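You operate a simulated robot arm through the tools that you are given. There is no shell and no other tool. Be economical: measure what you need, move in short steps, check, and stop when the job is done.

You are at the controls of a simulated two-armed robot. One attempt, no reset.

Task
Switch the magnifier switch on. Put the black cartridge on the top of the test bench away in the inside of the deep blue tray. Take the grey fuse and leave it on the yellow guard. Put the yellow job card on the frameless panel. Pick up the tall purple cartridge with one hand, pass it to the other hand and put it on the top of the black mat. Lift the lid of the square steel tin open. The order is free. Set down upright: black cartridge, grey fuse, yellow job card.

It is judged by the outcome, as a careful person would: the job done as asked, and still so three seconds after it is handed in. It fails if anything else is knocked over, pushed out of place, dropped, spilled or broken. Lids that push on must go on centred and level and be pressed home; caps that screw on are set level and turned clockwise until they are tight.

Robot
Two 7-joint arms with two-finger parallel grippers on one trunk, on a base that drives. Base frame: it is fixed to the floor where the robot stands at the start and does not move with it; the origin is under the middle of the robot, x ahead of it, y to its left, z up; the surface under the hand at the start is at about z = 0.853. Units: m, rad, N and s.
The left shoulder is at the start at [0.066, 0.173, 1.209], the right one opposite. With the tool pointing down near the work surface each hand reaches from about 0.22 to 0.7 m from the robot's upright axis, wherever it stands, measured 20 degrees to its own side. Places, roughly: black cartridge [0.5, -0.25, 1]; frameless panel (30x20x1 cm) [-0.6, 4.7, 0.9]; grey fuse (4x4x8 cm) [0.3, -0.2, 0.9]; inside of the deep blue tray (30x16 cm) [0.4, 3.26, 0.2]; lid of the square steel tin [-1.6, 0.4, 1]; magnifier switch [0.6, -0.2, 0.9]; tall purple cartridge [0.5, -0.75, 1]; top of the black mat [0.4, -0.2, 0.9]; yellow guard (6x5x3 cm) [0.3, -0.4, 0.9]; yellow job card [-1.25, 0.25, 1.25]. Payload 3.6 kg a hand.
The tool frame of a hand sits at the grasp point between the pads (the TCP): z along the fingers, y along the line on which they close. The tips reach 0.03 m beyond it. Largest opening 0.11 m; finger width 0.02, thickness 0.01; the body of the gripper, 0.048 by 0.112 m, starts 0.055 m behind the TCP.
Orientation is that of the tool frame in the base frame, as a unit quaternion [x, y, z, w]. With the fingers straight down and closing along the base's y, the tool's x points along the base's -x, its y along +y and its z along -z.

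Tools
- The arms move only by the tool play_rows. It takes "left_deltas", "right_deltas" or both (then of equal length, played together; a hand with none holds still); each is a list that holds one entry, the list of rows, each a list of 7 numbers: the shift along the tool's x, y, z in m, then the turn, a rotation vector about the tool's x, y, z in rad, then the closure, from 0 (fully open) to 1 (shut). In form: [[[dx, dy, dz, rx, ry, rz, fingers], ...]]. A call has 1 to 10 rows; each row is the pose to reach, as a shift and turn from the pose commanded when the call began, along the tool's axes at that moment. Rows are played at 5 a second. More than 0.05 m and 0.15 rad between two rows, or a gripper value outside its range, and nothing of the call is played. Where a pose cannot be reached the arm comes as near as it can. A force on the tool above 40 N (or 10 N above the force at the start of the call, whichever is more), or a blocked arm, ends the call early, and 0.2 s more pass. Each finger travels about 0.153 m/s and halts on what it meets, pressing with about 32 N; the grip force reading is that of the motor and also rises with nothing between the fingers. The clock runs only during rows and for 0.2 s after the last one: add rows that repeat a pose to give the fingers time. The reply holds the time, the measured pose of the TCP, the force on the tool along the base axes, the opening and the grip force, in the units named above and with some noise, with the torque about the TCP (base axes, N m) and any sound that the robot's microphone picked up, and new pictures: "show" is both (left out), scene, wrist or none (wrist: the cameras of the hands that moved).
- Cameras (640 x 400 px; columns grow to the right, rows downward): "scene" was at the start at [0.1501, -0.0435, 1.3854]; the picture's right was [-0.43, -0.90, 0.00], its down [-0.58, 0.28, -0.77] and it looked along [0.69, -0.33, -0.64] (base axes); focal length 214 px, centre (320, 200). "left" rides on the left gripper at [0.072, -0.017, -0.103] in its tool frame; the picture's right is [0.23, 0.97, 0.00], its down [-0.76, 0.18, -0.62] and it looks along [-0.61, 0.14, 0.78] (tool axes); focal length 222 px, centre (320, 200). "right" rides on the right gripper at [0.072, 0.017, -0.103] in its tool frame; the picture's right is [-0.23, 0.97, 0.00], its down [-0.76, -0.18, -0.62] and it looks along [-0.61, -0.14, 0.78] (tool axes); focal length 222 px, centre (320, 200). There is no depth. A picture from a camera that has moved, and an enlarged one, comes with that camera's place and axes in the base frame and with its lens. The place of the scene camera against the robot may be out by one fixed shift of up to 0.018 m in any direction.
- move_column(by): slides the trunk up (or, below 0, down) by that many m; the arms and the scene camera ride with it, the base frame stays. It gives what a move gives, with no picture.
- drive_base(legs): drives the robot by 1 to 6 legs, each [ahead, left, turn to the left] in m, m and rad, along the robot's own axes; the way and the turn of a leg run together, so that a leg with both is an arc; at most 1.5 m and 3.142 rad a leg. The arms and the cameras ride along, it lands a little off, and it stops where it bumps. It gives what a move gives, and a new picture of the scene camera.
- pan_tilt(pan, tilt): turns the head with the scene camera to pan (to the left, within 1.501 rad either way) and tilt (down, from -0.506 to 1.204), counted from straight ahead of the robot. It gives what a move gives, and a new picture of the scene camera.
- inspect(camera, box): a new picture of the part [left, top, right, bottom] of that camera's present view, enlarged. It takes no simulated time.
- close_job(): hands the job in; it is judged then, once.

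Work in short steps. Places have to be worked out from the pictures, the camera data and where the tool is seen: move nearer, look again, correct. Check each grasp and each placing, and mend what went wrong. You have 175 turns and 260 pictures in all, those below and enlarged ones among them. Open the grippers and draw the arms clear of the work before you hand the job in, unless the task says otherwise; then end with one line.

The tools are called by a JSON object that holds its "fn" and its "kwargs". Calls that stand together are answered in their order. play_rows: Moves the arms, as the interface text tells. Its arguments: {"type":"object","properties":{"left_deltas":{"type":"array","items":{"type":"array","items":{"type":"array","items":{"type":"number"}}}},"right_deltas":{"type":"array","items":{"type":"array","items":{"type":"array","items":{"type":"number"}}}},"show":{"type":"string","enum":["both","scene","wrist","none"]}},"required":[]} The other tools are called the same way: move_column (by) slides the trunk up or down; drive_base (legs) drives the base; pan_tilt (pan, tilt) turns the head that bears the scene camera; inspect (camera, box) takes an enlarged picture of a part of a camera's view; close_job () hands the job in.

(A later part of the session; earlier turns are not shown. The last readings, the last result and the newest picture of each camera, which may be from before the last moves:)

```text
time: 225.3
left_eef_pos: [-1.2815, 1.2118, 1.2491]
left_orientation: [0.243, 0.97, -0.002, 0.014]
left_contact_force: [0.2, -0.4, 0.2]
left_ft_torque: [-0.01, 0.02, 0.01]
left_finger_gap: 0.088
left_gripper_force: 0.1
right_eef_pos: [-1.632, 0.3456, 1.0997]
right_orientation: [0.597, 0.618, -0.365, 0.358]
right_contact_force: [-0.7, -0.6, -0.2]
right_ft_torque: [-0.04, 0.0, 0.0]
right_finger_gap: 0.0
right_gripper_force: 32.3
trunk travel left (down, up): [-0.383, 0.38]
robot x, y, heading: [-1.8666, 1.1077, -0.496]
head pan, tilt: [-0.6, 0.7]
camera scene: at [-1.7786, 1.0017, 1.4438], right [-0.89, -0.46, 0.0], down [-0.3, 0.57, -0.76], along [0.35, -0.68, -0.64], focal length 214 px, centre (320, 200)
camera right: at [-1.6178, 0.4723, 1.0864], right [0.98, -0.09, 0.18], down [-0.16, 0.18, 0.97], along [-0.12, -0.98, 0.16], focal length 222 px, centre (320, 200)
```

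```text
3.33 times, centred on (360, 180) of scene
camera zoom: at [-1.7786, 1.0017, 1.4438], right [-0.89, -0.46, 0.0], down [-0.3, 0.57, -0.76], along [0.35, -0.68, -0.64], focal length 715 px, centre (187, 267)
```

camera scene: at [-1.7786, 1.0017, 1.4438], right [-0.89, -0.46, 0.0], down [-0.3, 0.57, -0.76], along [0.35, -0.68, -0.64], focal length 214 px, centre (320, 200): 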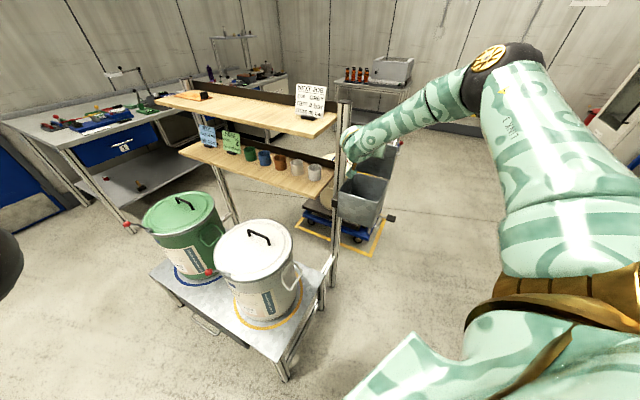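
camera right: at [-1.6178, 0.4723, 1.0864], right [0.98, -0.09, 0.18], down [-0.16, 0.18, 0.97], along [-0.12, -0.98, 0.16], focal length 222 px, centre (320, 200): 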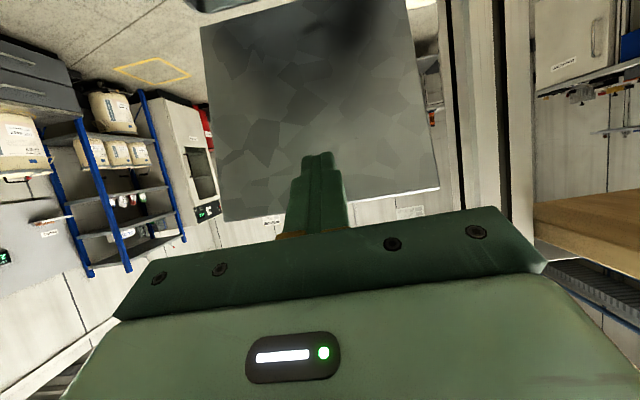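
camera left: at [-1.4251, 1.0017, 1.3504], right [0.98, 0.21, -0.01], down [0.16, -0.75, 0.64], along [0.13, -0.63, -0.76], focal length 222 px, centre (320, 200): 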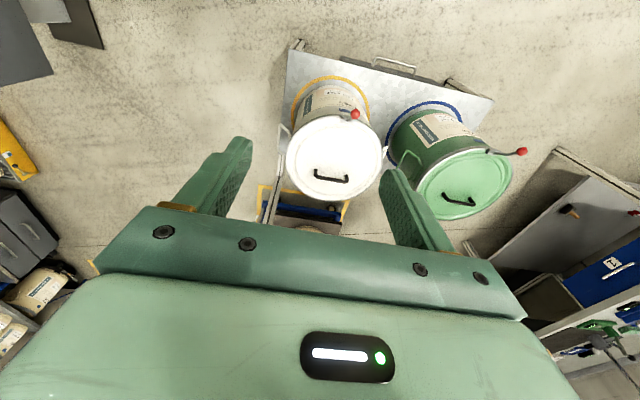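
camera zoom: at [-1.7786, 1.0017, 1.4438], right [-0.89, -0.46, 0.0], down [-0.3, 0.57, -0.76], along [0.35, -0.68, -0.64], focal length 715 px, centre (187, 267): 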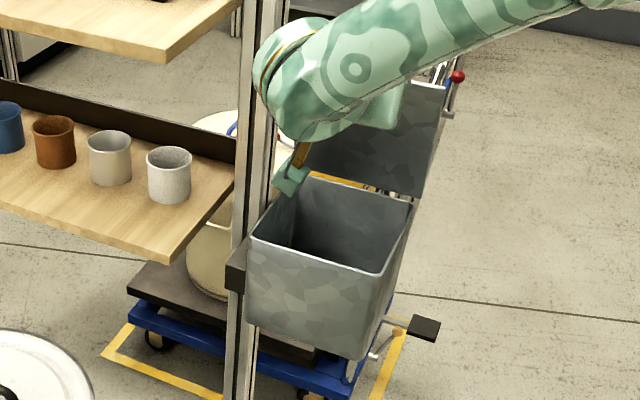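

The lid is almost vertical. I push a little further, past vertical.

{"fn": "play_rows", "kwargs": {"right_deltas": [[[-0.0105, 0, 0.019, 0, 0, 0, 1], [-0.021, 0, 0.0395, 0, 0, 0, 1]]], "show": "wrist"}}

{"fn": "inspect", "kwargs": {"camera": "scene", "box": [280, 120, 440, 240]}}

```text
time: 225.9
left_eef_pos: [-1.2813, 1.211, 1.2473]
left_orientation: [0.244, 0.97, -0.003, 0.014]
left_contact_force: [0.8, -0.6, 0.0]
left_ft_torque: [0.0, 0.0, 0.0]
left_finger_gap: 0.0881
left_gripper_force: 0.1
right_eef_pos: [-1.6299, 0.3011, 1.0986]
right_orientation: [0.597, 0.618, -0.365, 0.358]
right_contact_force: [0.3, -1.2, 0.1]
right_ft_torque: [-0.03, -0.01, 0.05]
right_finger_gap: 0.0
right_gripper_force: 32.3
trunk travel left (down, up): [-0.383, 0.38]
robot x, y, heading: [-1.8622, 1.1038, -0.489]
head pan, tilt: [-0.6, 0.7]
camera right: at [-1.6164, 0.4273, 1.0857], right [0.98, -0.09, 0.18], down [-0.16, 0.18, 0.97], along [-0.12, -0.98, 0.16], focal length 222 px, centre (320, 200)
```

right: 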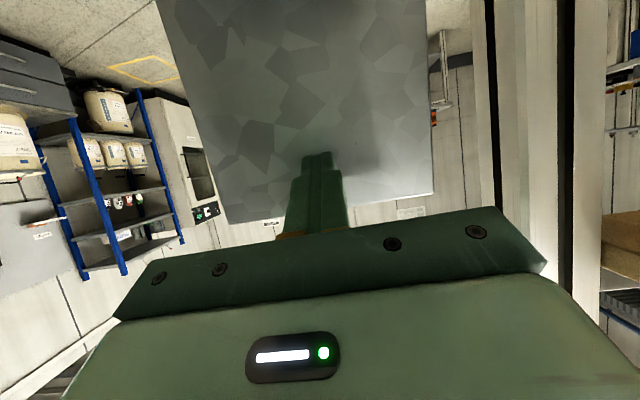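

```text
3.33 times, centred on (360, 180) of scene
camera zoom: at [-1.7785, 1.0016, 1.4438], right [-0.89, -0.46, 0.0], down [-0.3, 0.57, -0.76], along [0.35, -0.68, -0.64], focal length 715 px, centre (187, 267)
```

zoom: 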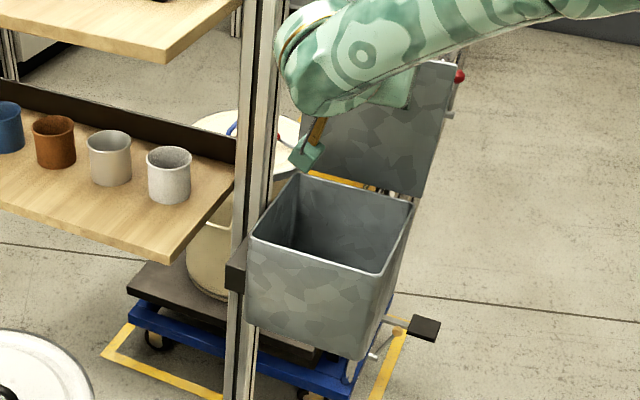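

The lid stands past vertical. I withdraw the hand and verify.

{"fn": "play_rows", "kwargs": {"right_deltas": [[[-0.002, 0, -0.045, 0, 0, 0, 1], [-0.006, 0, -0.09, 0, 0, 0, 1], [-0.011, 0, -0.135, 0, 0, 0, 1], [-0.016, 0, -0.18, 0, 0, 0, 1], [-0.06, 0, -0.2, 0, 0, 0, 1]]], "show": "none"}}

{"fn": "inspect", "kwargs": {"camera": "scene", "box": [280, 110, 440, 240]}}

```text
time: 227.1
left_eef_pos: [-1.282, 1.2121, 1.2497]
left_orientation: [0.243, 0.97, -0.003, 0.015]
left_contact_force: [-0.2, -1.1, -0.7]
left_ft_torque: [-0.02, 0.01, -0.01]
left_finger_gap: 0.0878
left_gripper_force: 0.1
right_eef_pos: [-1.6318, 0.4518, 1.247]
right_orientation: [0.598, 0.618, -0.364, 0.358]
right_contact_force: [0.0, 0.5, -0.4]
right_ft_torque: [0.02, -0.02, 0.03]
right_finger_gap: 0.0
right_gripper_force: 31.9
trunk travel left (down, up): [-0.383, 0.38]
robot x, y, heading: [-1.8638, 1.1069, -0.484]
head pan, tilt: [-0.6, 0.7]
```

```text
3.08 times, centred on (360, 175) of scene
camera zoom: at [-1.7799, 1.002, 1.4439], right [-0.89, -0.46, 0.0], down [-0.3, 0.57, -0.76], along [0.35, -0.68, -0.64], focal length 660 px, centre (197, 277)
```

zoom: 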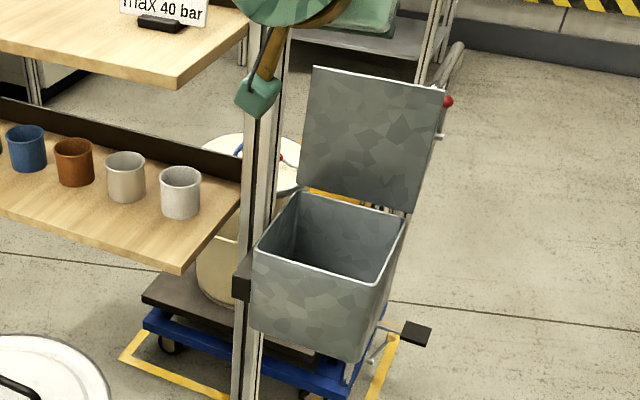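

The lid is fully open. Last is the purple cartridge. I back away from the rack and head back toward the first bench.

{"fn": "drive_base", "kwargs": {"legs": [[-0.233, 0.443, 0], [0, 0, 0.484], [1.5, 0, 0]]}}

{"fn": "pan_tilt", "kwargs": {"pan": -0.5, "tilt": 0.5}}

```text
time: 238.4
left_eef_pos: [0.0897, 1.9596, 1.2489]
left_orientation: [0.0, 1.0, 0.0, 0.014]
left_contact_force: [0.6, -0.2, -0.8]
left_ft_torque: [0.02, 0.03, 0.01]
left_finger_gap: 0.0879
left_gripper_force: 0.0
right_eef_pos: [0.1398, 1.1259, 1.2465]
right_orientation: [0.429, 0.745, -0.267, 0.436]
right_contact_force: [0.2, 0.4, -0.4]
right_ft_torque: [-0.03, 0.0, -0.02]
right_finger_gap: 0.0
right_gripper_force: 32.1
trunk travel left (down, up): [-0.383, 0.38]
robot x, y, heading: [-0.3761, 1.5922, -0.004]
head pan, tilt: [-0.6, 0.7]
camera scene: at [-0.2519, 1.5387, 1.4438], right [-0.57, -0.82, 0.0], down [-0.53, 0.36, -0.76], along [0.63, -0.43, -0.64], focal length 214 px, centre (320, 200)
```

scene: 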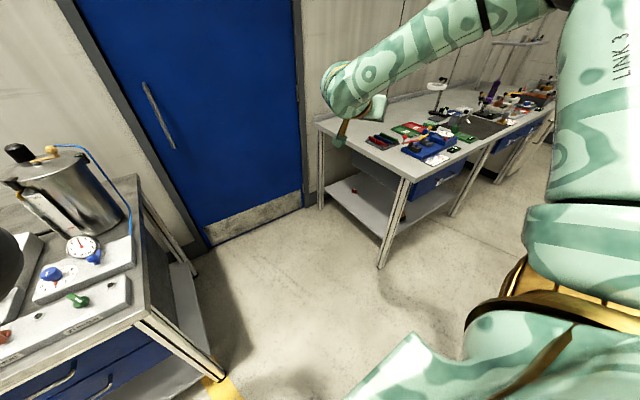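

```text
time: 239.1
left_eef_pos: [0.088, 1.9603, 1.2486]
left_orientation: [0.0, 1.0, 0.0, 0.014]
left_contact_force: [-0.1, 0.6, -0.4]
left_ft_torque: [-0.01, -0.01, -0.03]
left_finger_gap: 0.0877
left_gripper_force: 0.1
right_eef_pos: [0.1397, 1.1255, 1.2474]
right_orientation: [0.43, 0.745, -0.267, 0.435]
right_contact_force: [-0.9, 0.1, 0.7]
right_ft_torque: [0.03, 0.02, -0.02]
right_finger_gap: 0.0
right_gripper_force: 32.2
trunk travel left (down, up): [-0.383, 0.38]
robot x, y, heading: [-0.3737, 1.5935, -0.001]
head pan, tilt: [-0.499, 0.499]
camera scene: at [-0.2424, 1.5431, 1.4615], right [-0.48, -0.88, 0.0], down [-0.42, 0.23, -0.88], along [0.77, -0.42, -0.48], focal length 214 px, centre (320, 200)
```

scene: 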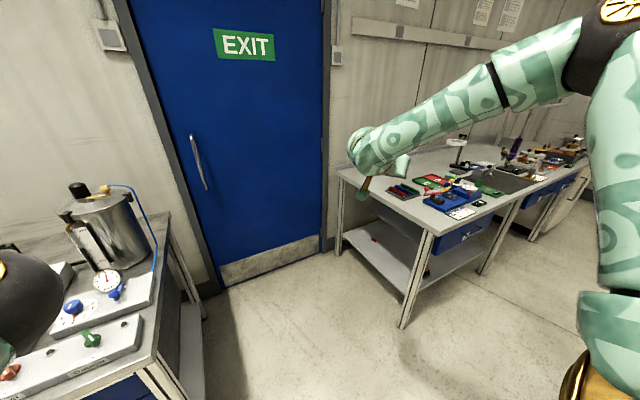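

I return the right hand to the standard downward orientation, and at the same time try moving the left hand inward to see its posture.

{"fn": "play_rows", "kwargs": {"right_deltas": [[[0, 0, 0, -0.0585, 0.0953, -0.0942, 0.8], [0, 0, 0, -0.117, 0.1906, -0.1884, 0.5], [0, 0, 0, -0.1755, 0.2859, -0.2826, 0.3], [0, 0, 0, -0.234, 0.3812, -0.3768, 0.1], [0, 0, 0, -0.2925, 0.4765, -0.471, 0], [0, 0, 0, -0.351, 0.5718, -0.5652, 0], [0, 0, 0, -0.4095, 0.6671, -0.6594, 0], [0, 0, 0, -0.468, 0.7624, -0.7536, 0], [0, 0, 0, -0.5265, 0.8577, -0.8478, 0], [0, 0, 0, -0.585, 0.953, -0.942, 0]]], "left_deltas": [[[0, -0.03, 0, 0, 0, 0, 0], [0, -0.06, 0, 0, 0, 0, 0], [0, -0.09, 0, 0, 0, 0, 0], [0, -0.12, 0, 0, 0, 0, 0], [0, -0.15, 0, 0, 0, 0, 0], [0, -0.18, 0, 0, 0, 0, 0], [0, -0.21, 0, 0, 0, 0, 0], [0, -0.24, 0, 0, 0, 0, 0], [0, -0.27, 0, 0, 0, 0, 0], [0, -0.27, 0, 0, 0, 0, 0]]], "show": "scene"}}

```text
time: 241.3
left_eef_pos: [0.2076, 1.6395, 1.2962]
left_orientation: [-0.001, 1.0, 0.003, 0.012]
left_contact_force: [-0.6, -0.7, -0.5]
left_ft_torque: [0.06, -0.03, -0.01]
left_finger_gap: 0.1099
left_gripper_force: 0.1
left hand out of reach, approached as far as the arm can: row 1, 2, 3, 4, 5, 6, 7, 8, 9, 10
right_eef_pos: [0.1387, 1.1226, 1.2444]
right_orientation: [-0.001, 1.0, 0.001, -0.001]
right_contact_force: [1.1, -0.8, 0.6]
right_ft_torque: [0.01, 0.02, 0.0]
right_finger_gap: 0.1099
right_gripper_force: 0.2
trunk travel left (down, up): [-0.383, 0.38]
robot x, y, heading: [-0.3757, 1.5953, -0.003]
head pan, tilt: [-0.499, 0.499]
camera scene: at [-0.242, 1.5394, 1.4614], right [-0.48, -0.88, 0.0], down [-0.42, 0.23, -0.88], along [0.77, -0.42, -0.48], focal length 214 px, centre (320, 200)
```

scene: 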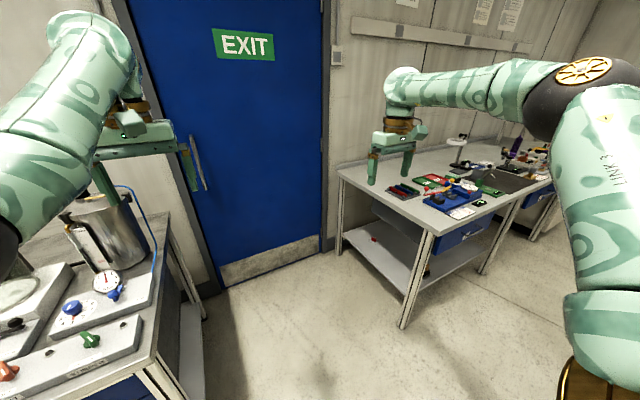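

Both hands are in usable poses. I drive right along the bench to y≈-0.65, facing it.

{"fn": "drive_base", "kwargs": {"legs": [[0.03, -1.12, 0], [0.03, -1.12, 0]]}}

{"fn": "pan_tilt", "kwargs": {"pan": -0.25, "tilt": 0.65}}

```text
time: 252.4
left_eef_pos: [0.315, -0.5861, 1.2952]
left_orientation: [-0.018, 1.0, 0.002, 0.014]
left_contact_force: [-0.2, -0.6, 1.0]
left_ft_torque: [0.04, -0.05, 0.0]
left_finger_gap: 0.11
left_gripper_force: 0.1
right_eef_pos: [0.2662, -1.1066, 1.2459]
right_orientation: [-0.019, 1.0, -0.001, -0.001]
right_contact_force: [1.1, 0.0, 0.7]
right_ft_torque: [0.01, -0.04, -0.01]
right_finger_gap: 0.1101
right_gripper_force: 0.1
trunk travel left (down, up): [-0.383, 0.38]
robot x, y, heading: [-0.2663, -0.6551, 0.037]
head pan, tilt: [-0.499, 0.499]
camera scene: at [-0.1305, -0.7018, 1.4615], right [-0.45, -0.89, 0.0], down [-0.43, 0.22, -0.88], along [0.78, -0.39, -0.48], focal length 214 px, centre (320, 200)
```

scene: 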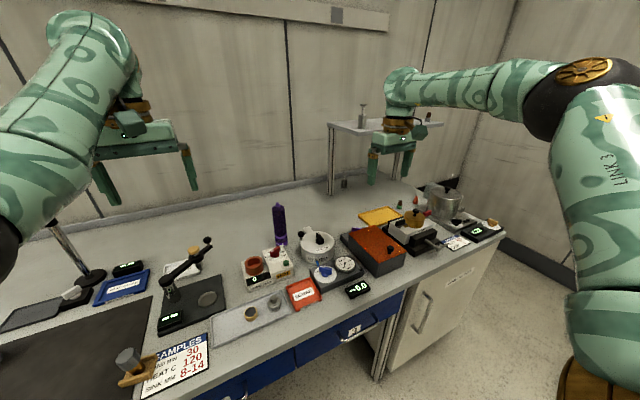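

```text
time: 253.2
left_eef_pos: [0.3156, -0.5863, 1.2949]
left_orientation: [-0.017, 1.0, 0.001, 0.013]
left_contact_force: [-0.5, -0.9, 0.4]
left_ft_torque: [-0.01, -0.01, -0.03]
left_finger_gap: 0.11
left_gripper_force: 0.2
right_eef_pos: [0.266, -1.1055, 1.247]
right_orientation: [-0.019, 1.0, 0.0, 0.0]
right_contact_force: [0.0, 0.1, 0.8]
right_ft_torque: [0.01, 0.0, -0.03]
right_finger_gap: 0.1102
right_gripper_force: 0.0
trunk travel left (down, up): [-0.383, 0.38]
robot x, y, heading: [-0.2667, -0.6542, 0.034]
head pan, tilt: [-0.25, 0.649]
camera scene: at [-0.1271, -0.6793, 1.4482], right [-0.22, -0.98, 0.0], down [-0.59, 0.13, -0.8], along [0.78, -0.17, -0.6], focal length 214 px, centre (320, 200)
```

scene: 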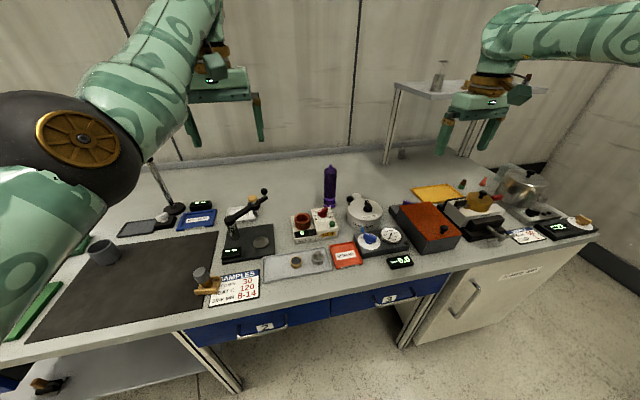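

The fuse is still standing on the guard, and the purple cartridge is at about (0.585, -0.875). I drive up to the bench.

{"fn": "drive_base", "kwargs": {"legs": [[0.24, 0, -0.03]]}}

{"fn": "play_rows", "kwargs": {"right_deltas": [[[-0.01, 0.04, 0, 0, 0, 0, 0], [-0.02, 0.08, 0, 0, 0, 0, 0], [-0.02, 0.12, 0, 0, 0, 0, 0], [-0.02, 0.16, 0.0, 0, 0, 0, 0], [-0.02, 0.2, 0.02, 0, 0, 0, 0], [-0.02, 0.22, 0.04, 0, 0, 0, 0]]]}}

```text
time: 254.9
left_eef_pos: [0.5575, -0.6005, 1.2952]
left_orientation: [0.0, 1.0, 0.001, 0.013]
left_contact_force: [0.8, 0.8, -0.3]
left_ft_torque: [0.0, -0.03, 0.02]
left_finger_gap: 0.1099
left_gripper_force: 0.1
right_eef_pos: [0.4904, -1.1173, 1.2458]
right_orientation: [-0.003, 1.0, 0.0, -0.001]
right_contact_force: [-0.1, -0.1, -0.3]
right_ft_torque: [0.04, 0.01, 0.01]
right_finger_gap: 0.1098
right_gripper_force: 0.0
trunk travel left (down, up): [-0.383, 0.38]
robot x, y, heading: [-0.0267, -0.6498, -0.002]
head pan, tilt: [-0.25, 0.649]
camera scene: at [0.1117, -0.6796, 1.4481], right [-0.25, -0.97, 0.0], down [-0.59, 0.15, -0.8], along [0.77, -0.2, -0.61], focal length 214 px, centre (320, 200)
```

scene: 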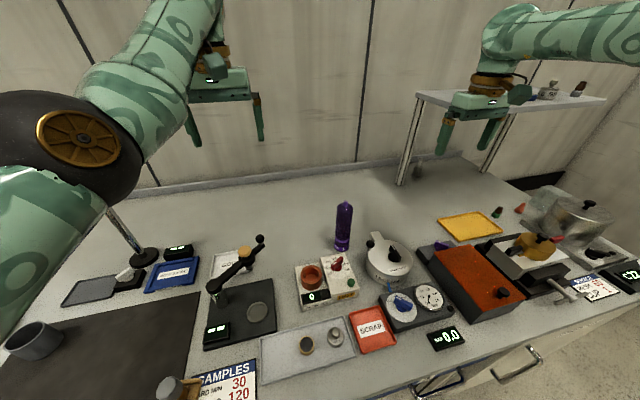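

```text
time: 256.4
left_eef_pos: [0.556, -0.6009, 1.2948]
left_orientation: [0.0, 1.0, 0.001, 0.013]
left_contact_force: [-0.6, -0.7, 0.2]
left_ft_torque: [-0.03, 0.0, 0.03]
left_finger_gap: 0.1101
left_gripper_force: 0.0
right_eef_pos: [0.51, -0.8996, 1.2072]
right_orientation: [-0.002, 1.0, -0.001, 0.0]
right_contact_force: [-0.6, 0.9, 0.3]
right_ft_torque: [0.0, 0.03, -0.02]
right_finger_gap: 0.1098
right_gripper_force: 0.1
trunk travel left (down, up): [-0.383, 0.38]
robot x, y, heading: [-0.0281, -0.6491, 0.003]
head pan, tilt: [-0.25, 0.649]
camera scene: at [0.1111, -0.6793, 1.4482], right [-0.25, -0.97, 0.0], down [-0.59, 0.15, -0.8], along [0.77, -0.2, -0.61], focal length 214 px, centre (320, 200)
camera right: at [0.4371, -0.8818, 1.3121], right [0.22, 0.97, 0.0], down [0.76, -0.18, 0.62], along [0.61, -0.14, -0.78], focal length 222 px, centre (320, 200)
```

scene: 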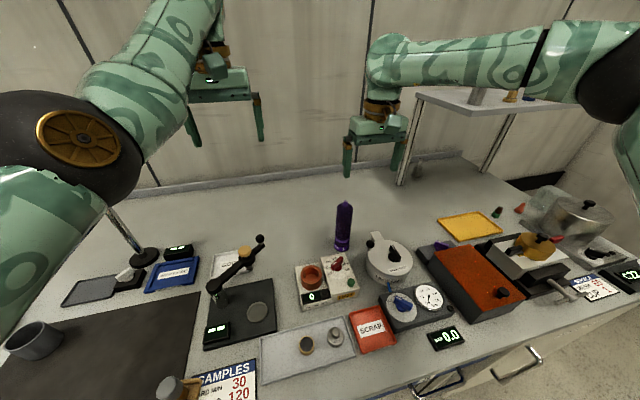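
right: 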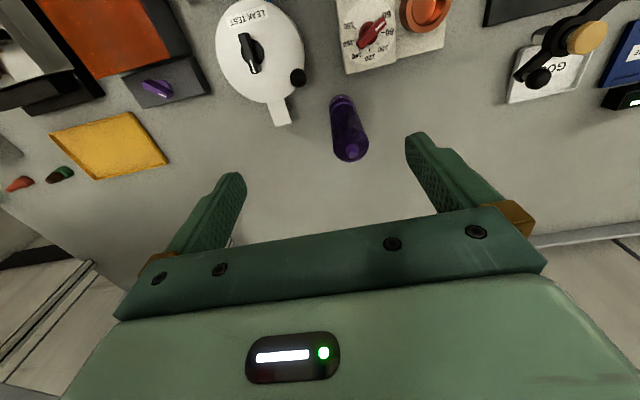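

Purple axis at (0.571, -0.870), top ≈1.05. I descend over it with open fingers.

{"fn": "play_rows", "kwargs": {"right_deltas": [[[-0.03, 0.015, 0.02, 0, 0, 0, 0], [-0.061, 0.03, 0.05, 0, 0, 0, 0], [-0.061, 0.03, 0.09, 0, 0, 0, 0], [-0.061, 0.03, 0.13, 0, 0, 0, 0], [-0.061, 0.03, 0.17, 0, 0, 0, 0], [-0.061, 0.03, 0.195, 0, 0, 0, 0], [-0.061, 0.03, 0.195, 0, 0, 0, 0]]]}}

```text
time: 257.9
left_eef_pos: [0.5558, -0.5999, 1.2943]
left_orientation: [-0.001, 1.0, 0.002, 0.014]
left_contact_force: [0.3, -0.4, -0.2]
left_ft_torque: [-0.02, -0.01, -0.02]
left_finger_gap: 0.1101
left_gripper_force: 0.0
right_eef_pos: [0.5144, -0.9023, 1.0372]
right_orientation: [-0.002, 1.0, 0.001, 0.0]
right_contact_force: [0.6, 0.5, -0.4]
right_ft_torque: [-0.01, 0.0, 0.03]
right_finger_gap: 0.1101
right_gripper_force: 0.0
right hand out of reach, approached as far as the arm can: row 1, 2, 3, 4, 5, 6, 7
trunk travel left (down, up): [-0.383, 0.38]
robot x, y, heading: [-0.0287, -0.6515, 0.002]
head pan, tilt: [-0.25, 0.649]
camera scene: at [0.1108, -0.6795, 1.4482], right [-0.25, -0.97, 0.0], down [-0.59, 0.15, -0.8], along [0.77, -0.2, -0.6], focal length 214 px, centre (320, 200)
camera right: at [0.4426, -0.8855, 1.1424], right [0.22, 0.97, 0.0], down [0.76, -0.17, 0.62], along [0.61, -0.14, -0.78], focal length 222 px, centre (320, 200)
```

scene: 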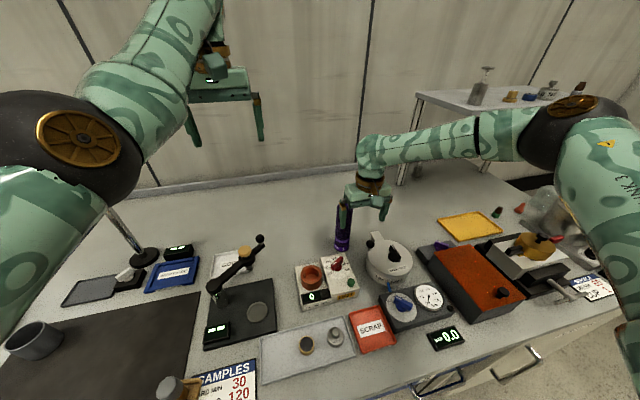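
right: 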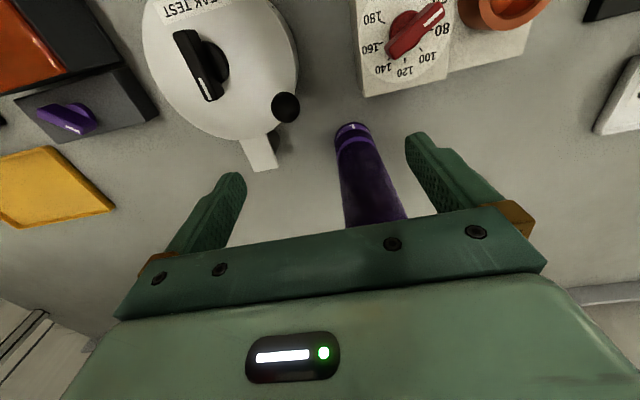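

Just short of reach. I rise clear, drive the last 5 cm forward, and retry.

{"fn": "play_rows", "kwargs": {"right_deltas": [[[0, 0, -0.05, 0, 0, 0, 0], [0, 0, -0.1, 0, 0, 0, 0]]], "show": "none"}}

{"fn": "drive_base", "kwargs": {"legs": [[0.05, 0, 0]]}}

{"fn": "play_rows", "kwargs": {"right_deltas": [[[0, 0.01, 0, 0, 0, 0, 0], [0, 0.02, 0, 0, 0, 0, 0]]], "show": "wrist"}}

```text
time: 258.6
left_eef_pos: [0.5559, -0.6007, 1.2944]
left_orientation: [0.0, 1.0, 0.001, 0.013]
left_contact_force: [0.3, 0.7, 0.5]
left_ft_torque: [0.03, 0.03, -0.02]
left_finger_gap: 0.1098
left_gripper_force: 0.1
right_eef_pos: [0.5169, -0.9031, 1.1396]
right_orientation: [-0.003, 1.0, 0.0, 0.0]
right_contact_force: [0.5, -0.1, -0.8]
right_ft_torque: [-0.02, 0.0, 0.01]
right_finger_gap: 0.1097
right_gripper_force: 0.1
trunk travel left (down, up): [-0.383, 0.38]
robot x, y, heading: [-0.0276, -0.6547, 0.002]
head pan, tilt: [-0.25, 0.649]
```

```text
time: 259.5
left_eef_pos: [0.6029, -0.5999, 1.296]
left_orientation: [0.0, 1.0, 0.0, 0.014]
left_contact_force: [-0.3, 0.3, 0.2]
left_ft_torque: [0.0, 0.01, 0.03]
left_finger_gap: 0.1101
left_gripper_force: 0.1
right_eef_pos: [0.5645, -0.9028, 1.1415]
right_orientation: [-0.002, 1.0, 0.0, 0.001]
right_contact_force: [1.2, 0.7, -1.0]
right_ft_torque: [-0.02, 0.0, -0.01]
right_finger_gap: 0.1102
right_gripper_force: 0.0
trunk travel left (down, up): [-0.383, 0.38]
robot x, y, heading: [0.0217, -0.6514, 0.0]
head pan, tilt: [-0.25, 0.649]
camera scene: at [0.1575, -0.6792, 1.4487], right [-0.25, -0.97, 0.0], down [-0.58, 0.15, -0.8], along [0.77, -0.2, -0.6], focal length 214 px, centre (320, 200)
```

scene: 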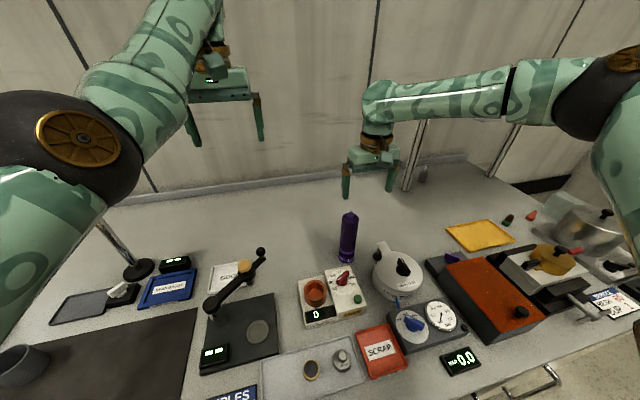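

```text
time: 260.1
left_eef_pos: [0.6072, -0.6006, 1.2946]
left_orientation: [-0.001, 1.0, 0.0, 0.012]
left_contact_force: [0.1, 1.5, -1.1]
left_ft_torque: [0.03, 0.04, -0.02]
left_finger_gap: 0.1101
left_gripper_force: 0.2
right_eef_pos: [0.5686, -0.8829, 1.1388]
right_orientation: [-0.002, 1.0, 0.001, -0.001]
right_contact_force: [0.0, -0.2, -0.5]
right_ft_torque: [0.03, 0.03, 0.04]
right_finger_gap: 0.11
right_gripper_force: 0.1
trunk travel left (down, up): [-0.383, 0.38]
robot x, y, heading: [0.0199, -0.6525, -0.001]
head pan, tilt: [-0.25, 0.649]
camera right: at [0.4955, -0.8659, 1.2431], right [0.22, 0.97, 0.0], down [0.76, -0.17, 0.62], along [0.61, -0.14, -0.78], focal length 222 px, centre (320, 200)
```

right: 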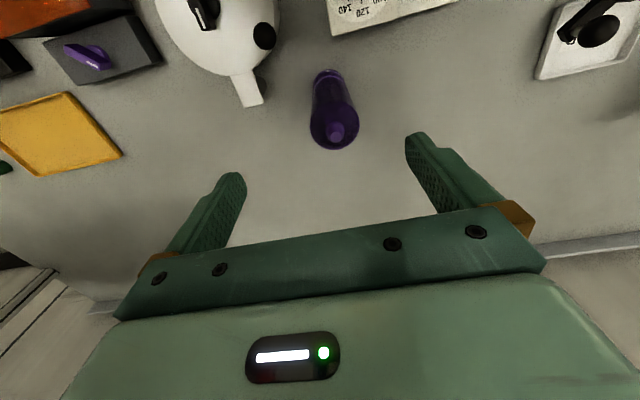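

{"fn": "play_rows", "kwargs": {"right_deltas": [[[-0.003, 0.0135, 0.03, 0, 0, 0, 0], [-0.003, 0.0135, 0.07, 0, 0, 0, 0], [-0.003, 0.0135, 0.1, 0, 0, 0, 0], [-0.003, 0.0135, 0.123, 0, 0, 0, 0], [-0.003, 0.0135, 0.123, 0, 0, 0, 0]]], "show": "wrist"}}

```text
time: 261.3
left_eef_pos: [0.6055, -0.5995, 1.2957]
left_orientation: [-0.001, 1.0, 0.001, 0.013]
left_contact_force: [0.7, -0.5, 0.4]
left_ft_torque: [-0.01, -0.02, -0.02]
left_finger_gap: 0.11
left_gripper_force: 0.0
right_eef_pos: [0.5493, -0.8866, 1.0303]
right_orientation: [-0.002, 1.0, 0.0, 0.001]
right_contact_force: [0.4, -0.4, 0.9]
right_ft_torque: [0.06, 0.01, -0.05]
right_finger_gap: 0.1098
right_gripper_force: 0.1
right hand out of reach, approached as far as the arm can: row 2, 3, 4, 5
trunk travel left (down, up): [-0.383, 0.38]
robot x, y, heading: [0.024, -0.6507, -0.002]
head pan, tilt: [-0.25, 0.649]
camera right: at [0.4764, -0.8694, 1.1332], right [0.22, 0.97, 0.0], down [0.76, -0.17, 0.62], along [0.61, -0.14, -0.78], focal length 222 px, centre (320, 200)
```

right: 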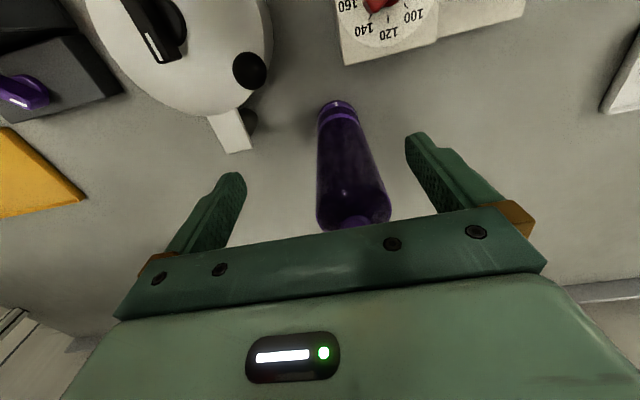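

Going low shortens the reach, so I'll position high and descend with the trunk instead.

{"fn": "play_rows", "kwargs": {"right_deltas": [[[0, 0, -0.045, 0, 0, 0, 0], [0, 0, -0.09, 0, 0, 0, 0], [-0.01, 0.017, -0.12, 0, 0, 0, 0], [-0.0235, 0.017, -0.12, 0, 0, 0, 0], [-0.0235, 0.017, -0.12, 0, 0, 0, 0]]], "show": "none"}}

{"fn": "move_column", "kwargs": {"by": -0.07}}

{"fn": "inspect", "kwargs": {"camera": "right", "box": [160, 50, 480, 250]}}

```text
time: 262.5
left_eef_pos: [0.6048, -0.5988, 1.2948]
left_orientation: [-0.001, 1.0, 0.001, 0.013]
left_contact_force: [0.3, -0.2, -0.9]
left_ft_torque: [0.0, 0.03, 0.01]
left_finger_gap: 0.1101
left_gripper_force: 0.0
right_eef_pos: [0.5716, -0.871, 1.149]
right_orientation: [-0.002, 1.0, 0.0, 0.001]
right_contact_force: [-0.5, 0.1, 0.5]
right_ft_torque: [0.01, 0.04, 0.07]
right_finger_gap: 0.1101
right_gripper_force: 0.0
trunk travel left (down, up): [-0.383, 0.38]
robot x, y, heading: [0.0212, -0.6534, 0.0]
head pan, tilt: [-0.25, 0.649]
```

```text
time: 263.6
left_eef_pos: [0.6233, -0.6019, 1.1988]
left_orientation: [-0.001, 1.0, 0.001, -0.012]
left_contact_force: [-0.3, 0.0, 0.0]
left_ft_torque: [0.04, 0.01, 0.0]
left_finger_gap: 0.11
left_gripper_force: 0.1
right_eef_pos: [0.5709, -0.8693, 1.0802]
right_orientation: [-0.001, 1.0, 0.0, 0.001]
right_contact_force: [-0.6, 0.3, -0.2]
right_ft_torque: [0.02, -0.01, 0.01]
right_finger_gap: 0.11
right_gripper_force: 0.0
trunk travel left (down, up): [-0.313, 0.45]
robot x, y, heading: [0.0208, -0.6525, -0.001]
head pan, tilt: [-0.25, 0.649]
```

```text
2.00 times, centred on (320, 150) of right
camera zoom: at [0.4982, -0.8524, 1.184], right [0.22, 0.97, 0.0], down [0.76, -0.17, 0.62], along [0.61, -0.14, -0.78], focal length 444 px, centre (320, 300)
```

zoom: 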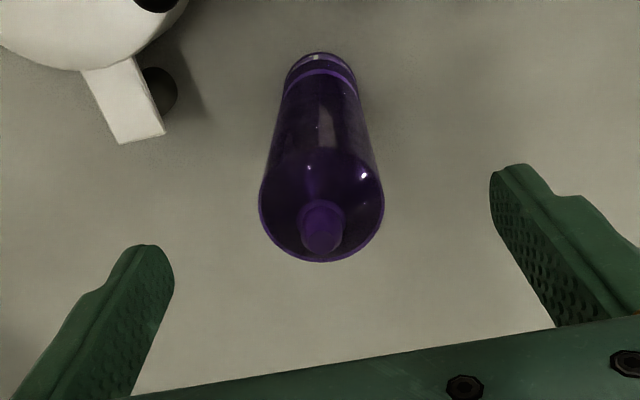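

Centred. I lower the trunk another 7 cm, then close.

{"fn": "move_column", "kwargs": {"by": -0.07}}

{"fn": "play_rows", "kwargs": {"right_deltas": [[[0, 0, 0, 0, 0, 0, 0.3], [0, 0, 0, 0, 0, 0, 0.6], [0, 0, 0, 0, 0, 0, 0.7], [0, 0, 0, 0, 0, 0, 0.7]]]}}

```text
time: 264.6
left_eef_pos: [0.6457, -0.6, 1.0962]
left_orientation: [-0.001, 0.999, 0.002, -0.044]
left_contact_force: [-0.5, -0.2, 1.0]
left_ft_torque: [0.01, -0.01, 0.01]
left_finger_gap: 0.1098
left_gripper_force: 0.0
right_eef_pos: [0.5711, -0.8689, 1.0108]
right_orientation: [-0.002, 1.0, 0.0, 0.001]
right_contact_force: [-1.0, -0.1, -0.5]
right_ft_torque: [0.02, -0.02, 0.0]
right_finger_gap: 0.11
right_gripper_force: 0.0
trunk travel left (down, up): [-0.243, 0.52]
robot x, y, heading: [0.022, -0.6518, 0.002]
head pan, tilt: [-0.25, 0.649]
```

```text
time: 265.6
left_eef_pos: [0.646, -0.6012, 1.0932]
left_orientation: [-0.001, 0.999, 0.002, -0.045]
left_contact_force: [-1.0, -0.2, 1.0]
left_ft_torque: [-0.02, 0.02, 0.0]
left_finger_gap: 0.11
left_gripper_force: 0.1
right_eef_pos: [0.5714, -0.87, 1.0096]
right_orientation: [-0.002, 1.0, 0.0, 0.0]
right_contact_force: [-1.7, 0.3, 0.2]
right_ft_torque: [-0.04, 0.08, 0.02]
right_finger_gap: 0.0491
right_gripper_force: 32.4
trunk travel left (down, up): [-0.243, 0.52]
robot x, y, heading: [0.0233, -0.6493, 0.004]
head pan, tilt: [-0.25, 0.649]
camera scene: at [0.216, -0.6792, 1.3054], right [-0.25, -0.97, 0.0], down [-0.59, 0.15, -0.8], along [0.77, -0.2, -0.61], focal length 214 px, centre (320, 200)
camera right: at [0.499, -0.8526, 1.1133], right [0.22, 0.97, 0.0], down [0.76, -0.17, 0.62], along [0.61, -0.14, -0.78], focal length 222 px, centre (320, 200)
```

scene: 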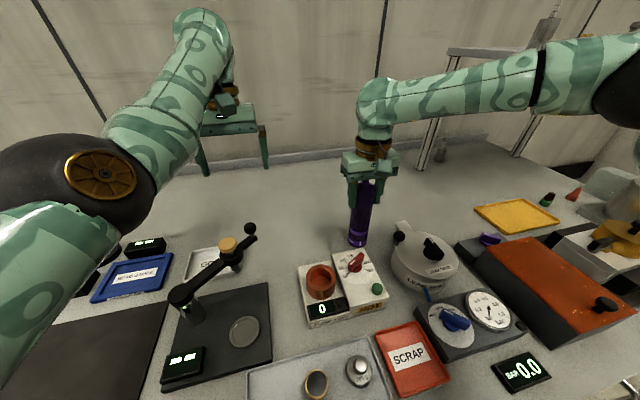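
right: 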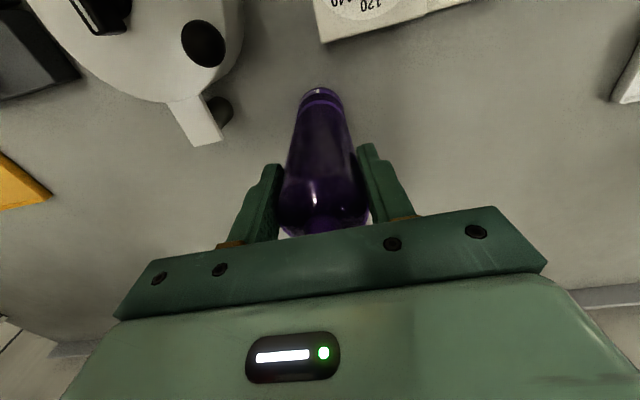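

Purple is held (49 mm). I lift with the trunk and back off to make room for the handover.

{"fn": "move_column", "kwargs": {"by": 0.2}}

{"fn": "drive_base", "kwargs": {"legs": [[-0.25, 0, 0]]}}

{"fn": "play_rows", "kwargs": {"left_deltas": [[[0.02, 0.03, 0, 0, 0, 0, 0], [0.04, 0.06, 0, 0, 0, 0, 0], [0.06, 0.09, 0, 0, 0, 0, 0], [0.08, 0.12, 0, 0, 0, 0, 0], [0.1, 0.15, 0, 0, 0, 0, 0], [0.12, 0.18, 0, 0, 0, 0, 0]]], "show": "scene"}}

```text
time: 267.8
left_eef_pos: [0.593, -0.6013, 1.3765]
left_orientation: [-0.001, 1.0, 0.001, 0.031]
left_contact_force: [0.3, 0.2, -0.3]
left_ft_torque: [0.01, 0.05, 0.01]
left_finger_gap: 0.1101
left_gripper_force: 0.0
right_eef_pos: [0.5628, -0.871, 1.2242]
right_orientation: [-0.003, 1.0, 0.002, 0.015]
right_contact_force: [0.0, -0.3, -2.8]
right_ft_torque: [-0.01, 0.02, -0.01]
right_finger_gap: 0.0492
right_gripper_force: 31.7
trunk travel left (down, up): [-0.443, 0.32]
robot x, y, heading: [0.023, -0.6519, 0.005]
head pan, tilt: [-0.25, 0.649]
```

```text
time: 269.6
left_eef_pos: [0.3426, -0.601, 1.3776]
left_orientation: [-0.002, 1.0, 0.001, 0.031]
left_contact_force: [-0.5, -0.2, 0.0]
left_ft_torque: [-0.01, -0.02, -0.01]
left_finger_gap: 0.1103
left_gripper_force: 0.1
right_eef_pos: [0.3142, -0.869, 1.2238]
right_orientation: [-0.004, 1.0, 0.0, 0.016]
right_contact_force: [0.3, 0.1, -3.2]
right_ft_torque: [0.0, 0.02, 0.01]
right_finger_gap: 0.0493
right_gripper_force: 31.7
trunk travel left (down, up): [-0.443, 0.32]
robot x, y, heading: [-0.2233, -0.6531, 0.007]
head pan, tilt: [-0.25, 0.649]
camera scene: at [-0.1045, -0.6797, 1.5087], right [-0.24, -0.97, 0.0], down [-0.59, 0.15, -0.8], along [0.77, -0.19, -0.6], focal length 214 px, centre (320, 200)
```

scene: 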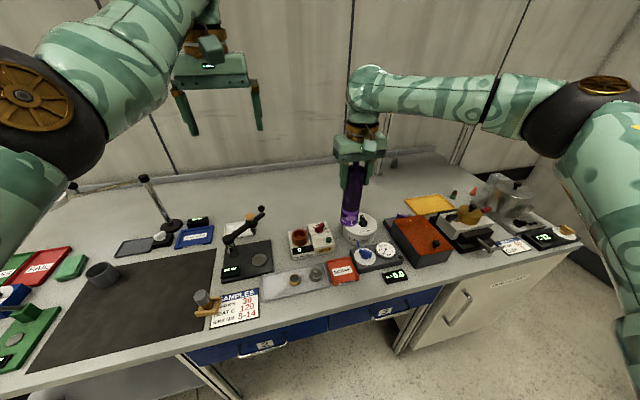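

```text
time: 271.0
left_eef_pos: [0.3536, -0.4405, 1.421]
left_orientation: [-0.004, 1.0, 0.002, 0.03]
left_contact_force: [-0.3, 0.6, -0.5]
left_ft_torque: [0.0, -0.02, 0.02]
left_finger_gap: 0.1102
left_gripper_force: 0.0
left hand out of reach, approached as far as the arm can: row 1, 2, 3, 4, 5, 6
right_eef_pos: [0.3143, -0.8688, 1.2253]
right_orientation: [-0.003, 1.0, 0.0, 0.017]
right_contact_force: [-0.4, -0.3, -3.5]
right_ft_torque: [-0.05, 0.0, 0.03]
right_finger_gap: 0.0493
right_gripper_force: 31.9
trunk travel left (down, up): [-0.443, 0.32]
robot x, y, heading: [-0.2257, -0.6512, 0.006]
head pan, tilt: [-0.25, 0.649]
camera scene: at [-0.1044, -0.6782, 1.5087], right [-0.24, -0.97, 0.0], down [-0.59, 0.15, -0.8], along [0.77, -0.19, -0.6], focal length 214 px, centre (320, 200)
```

scene: 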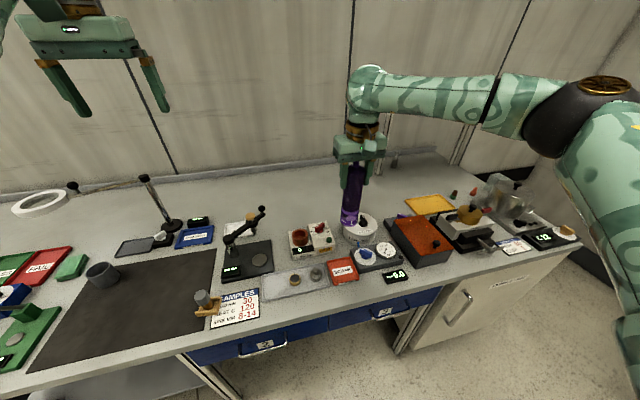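

Left is now further out. I lower it and bring it back a little to test its range.

{"fn": "play_rows", "kwargs": {"left_deltas": [[[0.0, 0, 0.04, 0, 0, 0, 0], [0.0, 0, 0.08, 0, 0, 0, 0], [0.0, 0, 0.12, 0, 0, 0, 0], [0.02, 0, 0.16, 0, 0, 0, 0], [0.04, 0, 0.2, 0, 0, 0, 0], [0.07, 0, 0.23, 0, 0, 0, 0], [0.1, 0, 0.26, 0, 0, 0, 0]]], "show": "none"}}

```text
time: 272.6
left_eef_pos: [0.4234, -0.4469, 1.1616]
left_orientation: [-0.003, 1.0, 0.001, 0.03]
left_contact_force: [0.5, 0.3, -0.2]
left_ft_torque: [-0.02, 0.01, -0.01]
left_finger_gap: 0.1101
left_gripper_force: 0.1
left hand out of reach, approached as far as the arm can: row 1, 2, 3, 4, 5, 6, 7
right_eef_pos: [0.3166, -0.8699, 1.2231]
right_orientation: [-0.003, 1.0, 0.0, 0.015]
right_contact_force: [-0.1, 0.0, -3.4]
right_ft_torque: [-0.02, 0.01, -0.01]
right_finger_gap: 0.0493
right_gripper_force: 32.0
trunk travel left (down, up): [-0.443, 0.32]
robot x, y, heading: [-0.2288, -0.6516, 0.007]
head pan, tilt: [-0.25, 0.649]
```

The left arm's current posture suits the forward-pitched pose I used for the tray, which is also what I need to grip the cartridge's lower body. I pitch it forward 1.04 rad.

{"fn": "play_rows", "kwargs": {"left_deltas": [[[0.02, 0, 0, 0, -0.14, 0, 0], [0.04, 0, 0, 0, -0.28, 0, 0], [0.06, 0, 0, 0, -0.42, 0, 0], [0.08, 0, 0, 0, -0.56, 0, 0], [0.1, 0, 0, 0, -0.7, 0, 0], [0.12, 0, 0, 0, -0.84, 0, 0], [0.14, 0, 0, 0, -0.98, 0, 0], [0.15, 0, 0, 0, -1.1, 0, 0]]], "show": "scene"}}

```text
time: 274.4
left_eef_pos: [0.5455, -0.4631, 1.0346]
left_orientation: [-0.001, 0.835, 0.0, 0.55]
left_contact_force: [0.0, -0.2, 1.5]
left_ft_torque: [0.02, 0.1, 0.07]
left_finger_gap: 0.11
left_gripper_force: 0.1
left hand out of reach, approached as far as the arm can: row 1, 2, 3, 4, 5, 6, 7, 8
right_eef_pos: [0.3155, -0.8658, 1.2243]
right_orientation: [-0.003, 1.0, 0.0, 0.016]
right_contact_force: [0.0, 1.0, -1.6]
right_ft_torque: [-0.01, 0.02, 0.0]
right_finger_gap: 0.0492
right_gripper_force: 31.5
trunk travel left (down, up): [-0.443, 0.32]
robot x, y, heading: [-0.2265, -0.6524, 0.004]
head pan, tilt: [-0.25, 0.649]
camera scene: at [-0.1031, -0.6763, 1.5085], right [-0.24, -0.97, 0.0], down [-0.59, 0.15, -0.8], along [0.77, -0.2, -0.61], focal length 214 px, centre (320, 200)
```

scene: 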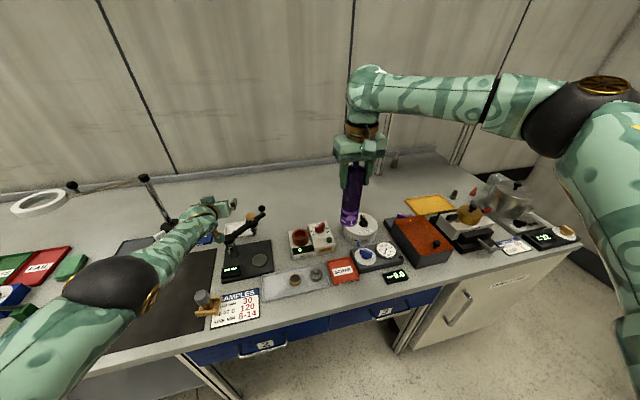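

The left hand dropped near the iron stand; I raise it straight up at once and check the stand and the fuse.

{"fn": "play_rows", "kwargs": {"left_deltas": [[[-0.037, 0, -0.016, 0, 0, 0, 0], [-0.074, 0, -0.032, 0, 0, 0, 0], [-0.11, 0, -0.047, 0, 0, 0, 0], [-0.138, 0, -0.059, 0, 0, 0, 0], [-0.12, 0, -0.1, 0, 0, 0, 0], [-0.1, 0, -0.145, 0, 0, 0, 0]]], "show": "scene"}}

```text
time: 275.8
left_eef_pos: [0.579, -0.4746, 1.1805]
left_orientation: [-0.001, 0.836, 0.003, 0.548]
left_contact_force: [-0.6, -0.1, -0.4]
left_ft_torque: [-0.03, -0.02, -0.02]
left_finger_gap: 0.11
left_gripper_force: 0.0
left hand out of reach, approached as far as the arm can: row 1, 2, 3, 4, 5, 6
right_eef_pos: [0.3141, -0.8709, 1.2243]
right_orientation: [-0.003, 1.0, 0.001, 0.016]
right_contact_force: [-0.4, -0.1, -3.4]
right_ft_torque: [-0.01, 0.04, 0.02]
right_finger_gap: 0.0491
right_gripper_force: 32.1
trunk travel left (down, up): [-0.443, 0.32]
robot x, y, heading: [-0.2271, -0.6529, -0.002]
head pan, tilt: [-0.25, 0.649]
camera scene: at [-0.1041, -0.6797, 1.5087], right [-0.24, -0.97, 0.0], down [-0.59, 0.15, -0.8], along [0.77, -0.19, -0.61], focal length 214 px, centre (320, 200)
```

scene: 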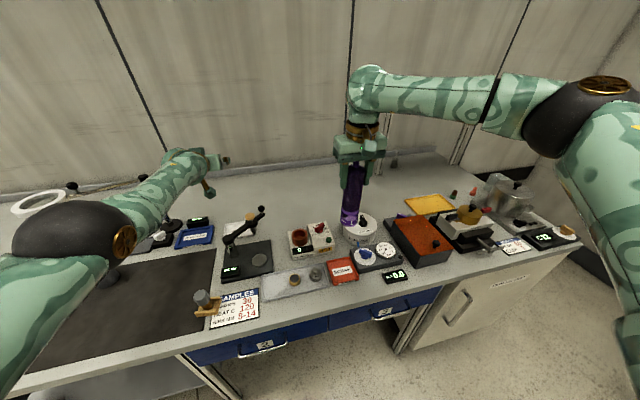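

Nothing was disturbed. I back the base away 0.38 m so the left arm can be reorganised clear of bench items, then command it to a pose that worked before (local 0.59, 0.16, lower).

{"fn": "drive_base", "kwargs": {"legs": [[-0.38, 0, 0]]}}

{"fn": "play_rows", "kwargs": {"left_deltas": [[[0.04, 0, -0.027, 0, 0.02, 0, 0], [0.08, 0, -0.054, 0, 0.04, 0, 0], [0.12, 0, -0.081, 0, 0.06, 0, 0], [0.15, 0, -0.108, 0, 0.08, 0, 0], [0.175, 0, -0.135, 0, 0.1, 0, 0], [0.194, 0, -0.148, 0, 0.12, 0, 0], [0.194, 0, -0.148, 0, 0.12, 0, 0]]], "show": "none"}}

```text
time: 278.2
left_eef_pos: [0.1923, -0.4705, 1.1801]
left_orientation: [-0.005, 0.836, 0.004, 0.549]
left_contact_force: [-1.0, -0.4, 0.0]
left_ft_torque: [0.01, -0.04, 0.0]
left_finger_gap: 0.11
left_gripper_force: 0.0
right_eef_pos: [-0.0688, -0.8681, 1.2247]
right_orientation: [-0.007, 1.0, 0.001, 0.016]
right_contact_force: [-0.2, 0.1, -3.5]
right_ft_torque: [-0.02, 0.02, -0.04]
right_finger_gap: 0.0494
right_gripper_force: 32.4
trunk travel left (down, up): [-0.443, 0.32]
robot x, y, heading: [-0.6111, -0.6551, 0.011]
head pan, tilt: [-0.25, 0.649]
camera scene: at [-0.4895, -0.6813, 1.5087], right [-0.24, -0.97, 0.0], down [-0.59, 0.14, -0.8], along [0.77, -0.19, -0.6], focal length 214 px, centre (320, 200)
```

scene: 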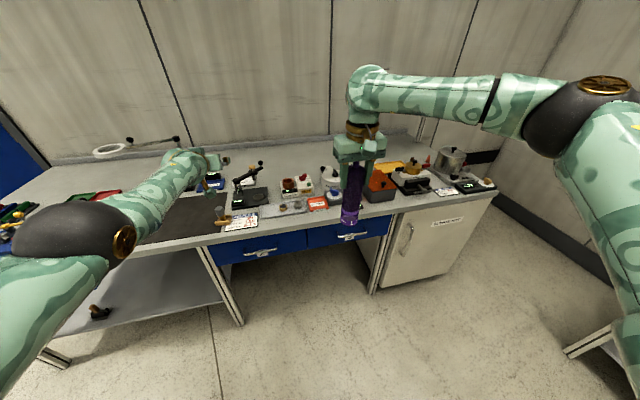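

```text
time: 279.9
left_eef_pos: [0.1323, -0.5099, 0.9974]
left_orientation: [-0.006, 0.867, 0.004, 0.498]
left_contact_force: [0.5, -0.2, -0.5]
left_ft_torque: [-0.02, -0.02, 0.0]
left_finger_gap: 0.1098
left_gripper_force: 0.1
left hand out of reach, approached as far as the arm can: row 1, 2, 3, 4, 5, 6, 7
right_eef_pos: [-0.0695, -0.8687, 1.2251]
right_orientation: [-0.007, 1.0, 0.0, 0.016]
right_contact_force: [-0.4, 0.7, -3.6]
right_ft_torque: [0.0, 0.02, -0.03]
right_finger_gap: 0.0492
right_gripper_force: 32.2
trunk travel left (down, up): [-0.443, 0.32]
robot x, y, heading: [-0.6146, -0.6557, 0.015]
head pan, tilt: [-0.25, 0.649]
```

The left arm is stuck in an extended branch. I test whether a flatter pitch lets it fold inward (free space, no pictures).

{"fn": "play_rows", "kwargs": {"left_deltas": [[[0.01, 0, -0.02, 0, -0.1, 0, 0], [0.02, 0, -0.04, 0, -0.2, 0, 0], [0.03, 0, -0.07, 0, -0.3, 0, 0], [0.04, 0, -0.1, 0, -0.4, 0, 0], [0.05, 0, -0.13, 0, -0.5, 0, 0], [0.06, 0, -0.16, 0, -0.5, 0, 0], [0.07, 0, -0.2, 0, -0.5, 0, 0]]], "show": "none"}}

```text
time: 281.4
left_eef_pos: [0.0611, -0.5768, 0.9581]
left_orientation: [-0.004, 0.717, 0.005, 0.697]
left_contact_force: [-0.7, -0.6, -0.2]
left_ft_torque: [-0.01, 0.01, 0.0]
left_finger_gap: 0.1099
left_gripper_force: 0.2
left hand out of reach, approached as far as the arm can: row 1, 2, 3, 4, 5, 6, 7
right_eef_pos: [-0.069, -0.8672, 1.2245]
right_orientation: [-0.007, 1.0, 0.001, 0.016]
right_contact_force: [-0.7, -0.2, -2.4]
right_ft_torque: [0.0, 0.0, 0.01]
right_finger_gap: 0.0494
right_gripper_force: 31.9
trunk travel left (down, up): [-0.443, 0.32]
robot x, y, heading: [-0.6093, -0.6545, 0.014]
head pan, tilt: [-0.25, 0.649]
```

It does fold inward with a horizontal tool. I continue inward and up.

{"fn": "play_rows", "kwargs": {"left_deltas": [[[-0.01, 0.003, -0.03, 0, 0, 0, 0], [-0.02, 0.006, -0.06, 0, 0, 0, 0], [-0.03, 0.01, -0.09, 0, 0, 0, 0], [-0.045, 0.015, -0.12, 0, 0, 0, 0], [-0.06, 0.02, -0.15, 0, 0, 0, 0], [-0.08, 0.025, -0.18, 0, 0, 0, 0], [-0.1, 0.03, -0.21, 0, 0, 0, 0], [-0.12, 0.03, -0.23, 0, 0, 0, 0]]], "show": "scene"}}

```text
time: 283.2
left_eef_pos: [-0.0036, -0.6212, 0.9115]
left_orientation: [-0.003, 0.717, 0.006, 0.697]
left_contact_force: [0.3, 0.3, -0.2]
left_ft_torque: [0.01, 0.02, 0.02]
left_finger_gap: 0.1102
left_gripper_force: 0.1
left hand out of reach, approached as far as the arm can: row 1, 2, 3, 4, 5, 6, 7, 8
right_eef_pos: [-0.0682, -0.8686, 1.2248]
right_orientation: [-0.007, 1.0, 0.001, 0.016]
right_contact_force: [0.0, -0.3, -1.8]
right_ft_torque: [-0.02, 0.04, 0.0]
right_finger_gap: 0.0492
right_gripper_force: 32.8
trunk travel left (down, up): [-0.443, 0.32]
robot x, y, heading: [-0.6102, -0.6539, 0.006]
head pan, tilt: [-0.25, 0.649]
camera scene: at [-0.4888, -0.6811, 1.5086], right [-0.24, -0.97, 0.0], down [-0.59, 0.14, -0.8], along [0.77, -0.19, -0.61], focal length 214 px, centre (320, 200)
```

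scene: 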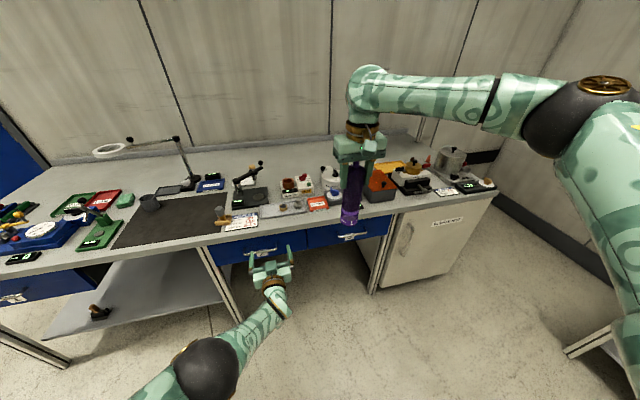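

The left hand is now horizontal, pointing forward at (0.00, -0.62, 0.91). The simplest handover is to lower the cartridge between its open fingers. I shift left's hand 10 cm to the right to meet.

{"fn": "play_rows", "kwargs": {"left_deltas": [[[0, -0.025, 0, 0, 0, 0, 0], [0, -0.05, 0, 0, 0, 0, 0], [0, -0.075, 0, 0, 0, 0, 0], [0, -0.1, 0, 0, 0, 0, 0], [0, -0.1, 0, 0, 0, 0, 0]]], "show": "none"}}

```text
time: 284.6
left_eef_pos: [0.0089, -0.6694, 0.9719]
left_orientation: [-0.006, 0.691, 0.03, 0.723]
left_contact_force: [-0.3, -0.2, -0.3]
left_ft_torque: [-0.01, 0.02, -0.02]
left_finger_gap: 0.1101
left_gripper_force: 0.1
left hand out of reach, approached as far as the arm can: row 1, 2, 3, 4, 5
right_eef_pos: [-0.0682, -0.8677, 1.2235]
right_orientation: [-0.008, 1.0, 0.001, 0.017]
right_contact_force: [-0.3, -0.1, -3.3]
right_ft_torque: [0.03, 0.03, 0.01]
right_finger_gap: 0.049
right_gripper_force: 32.1
trunk travel left (down, up): [-0.443, 0.32]
robot x, y, heading: [-0.6092, -0.6563, 0.015]
head pan, tilt: [-0.25, 0.649]
stopped in row 5 (left hand): the arm was blocked; the commanded pose is now the measured one
```

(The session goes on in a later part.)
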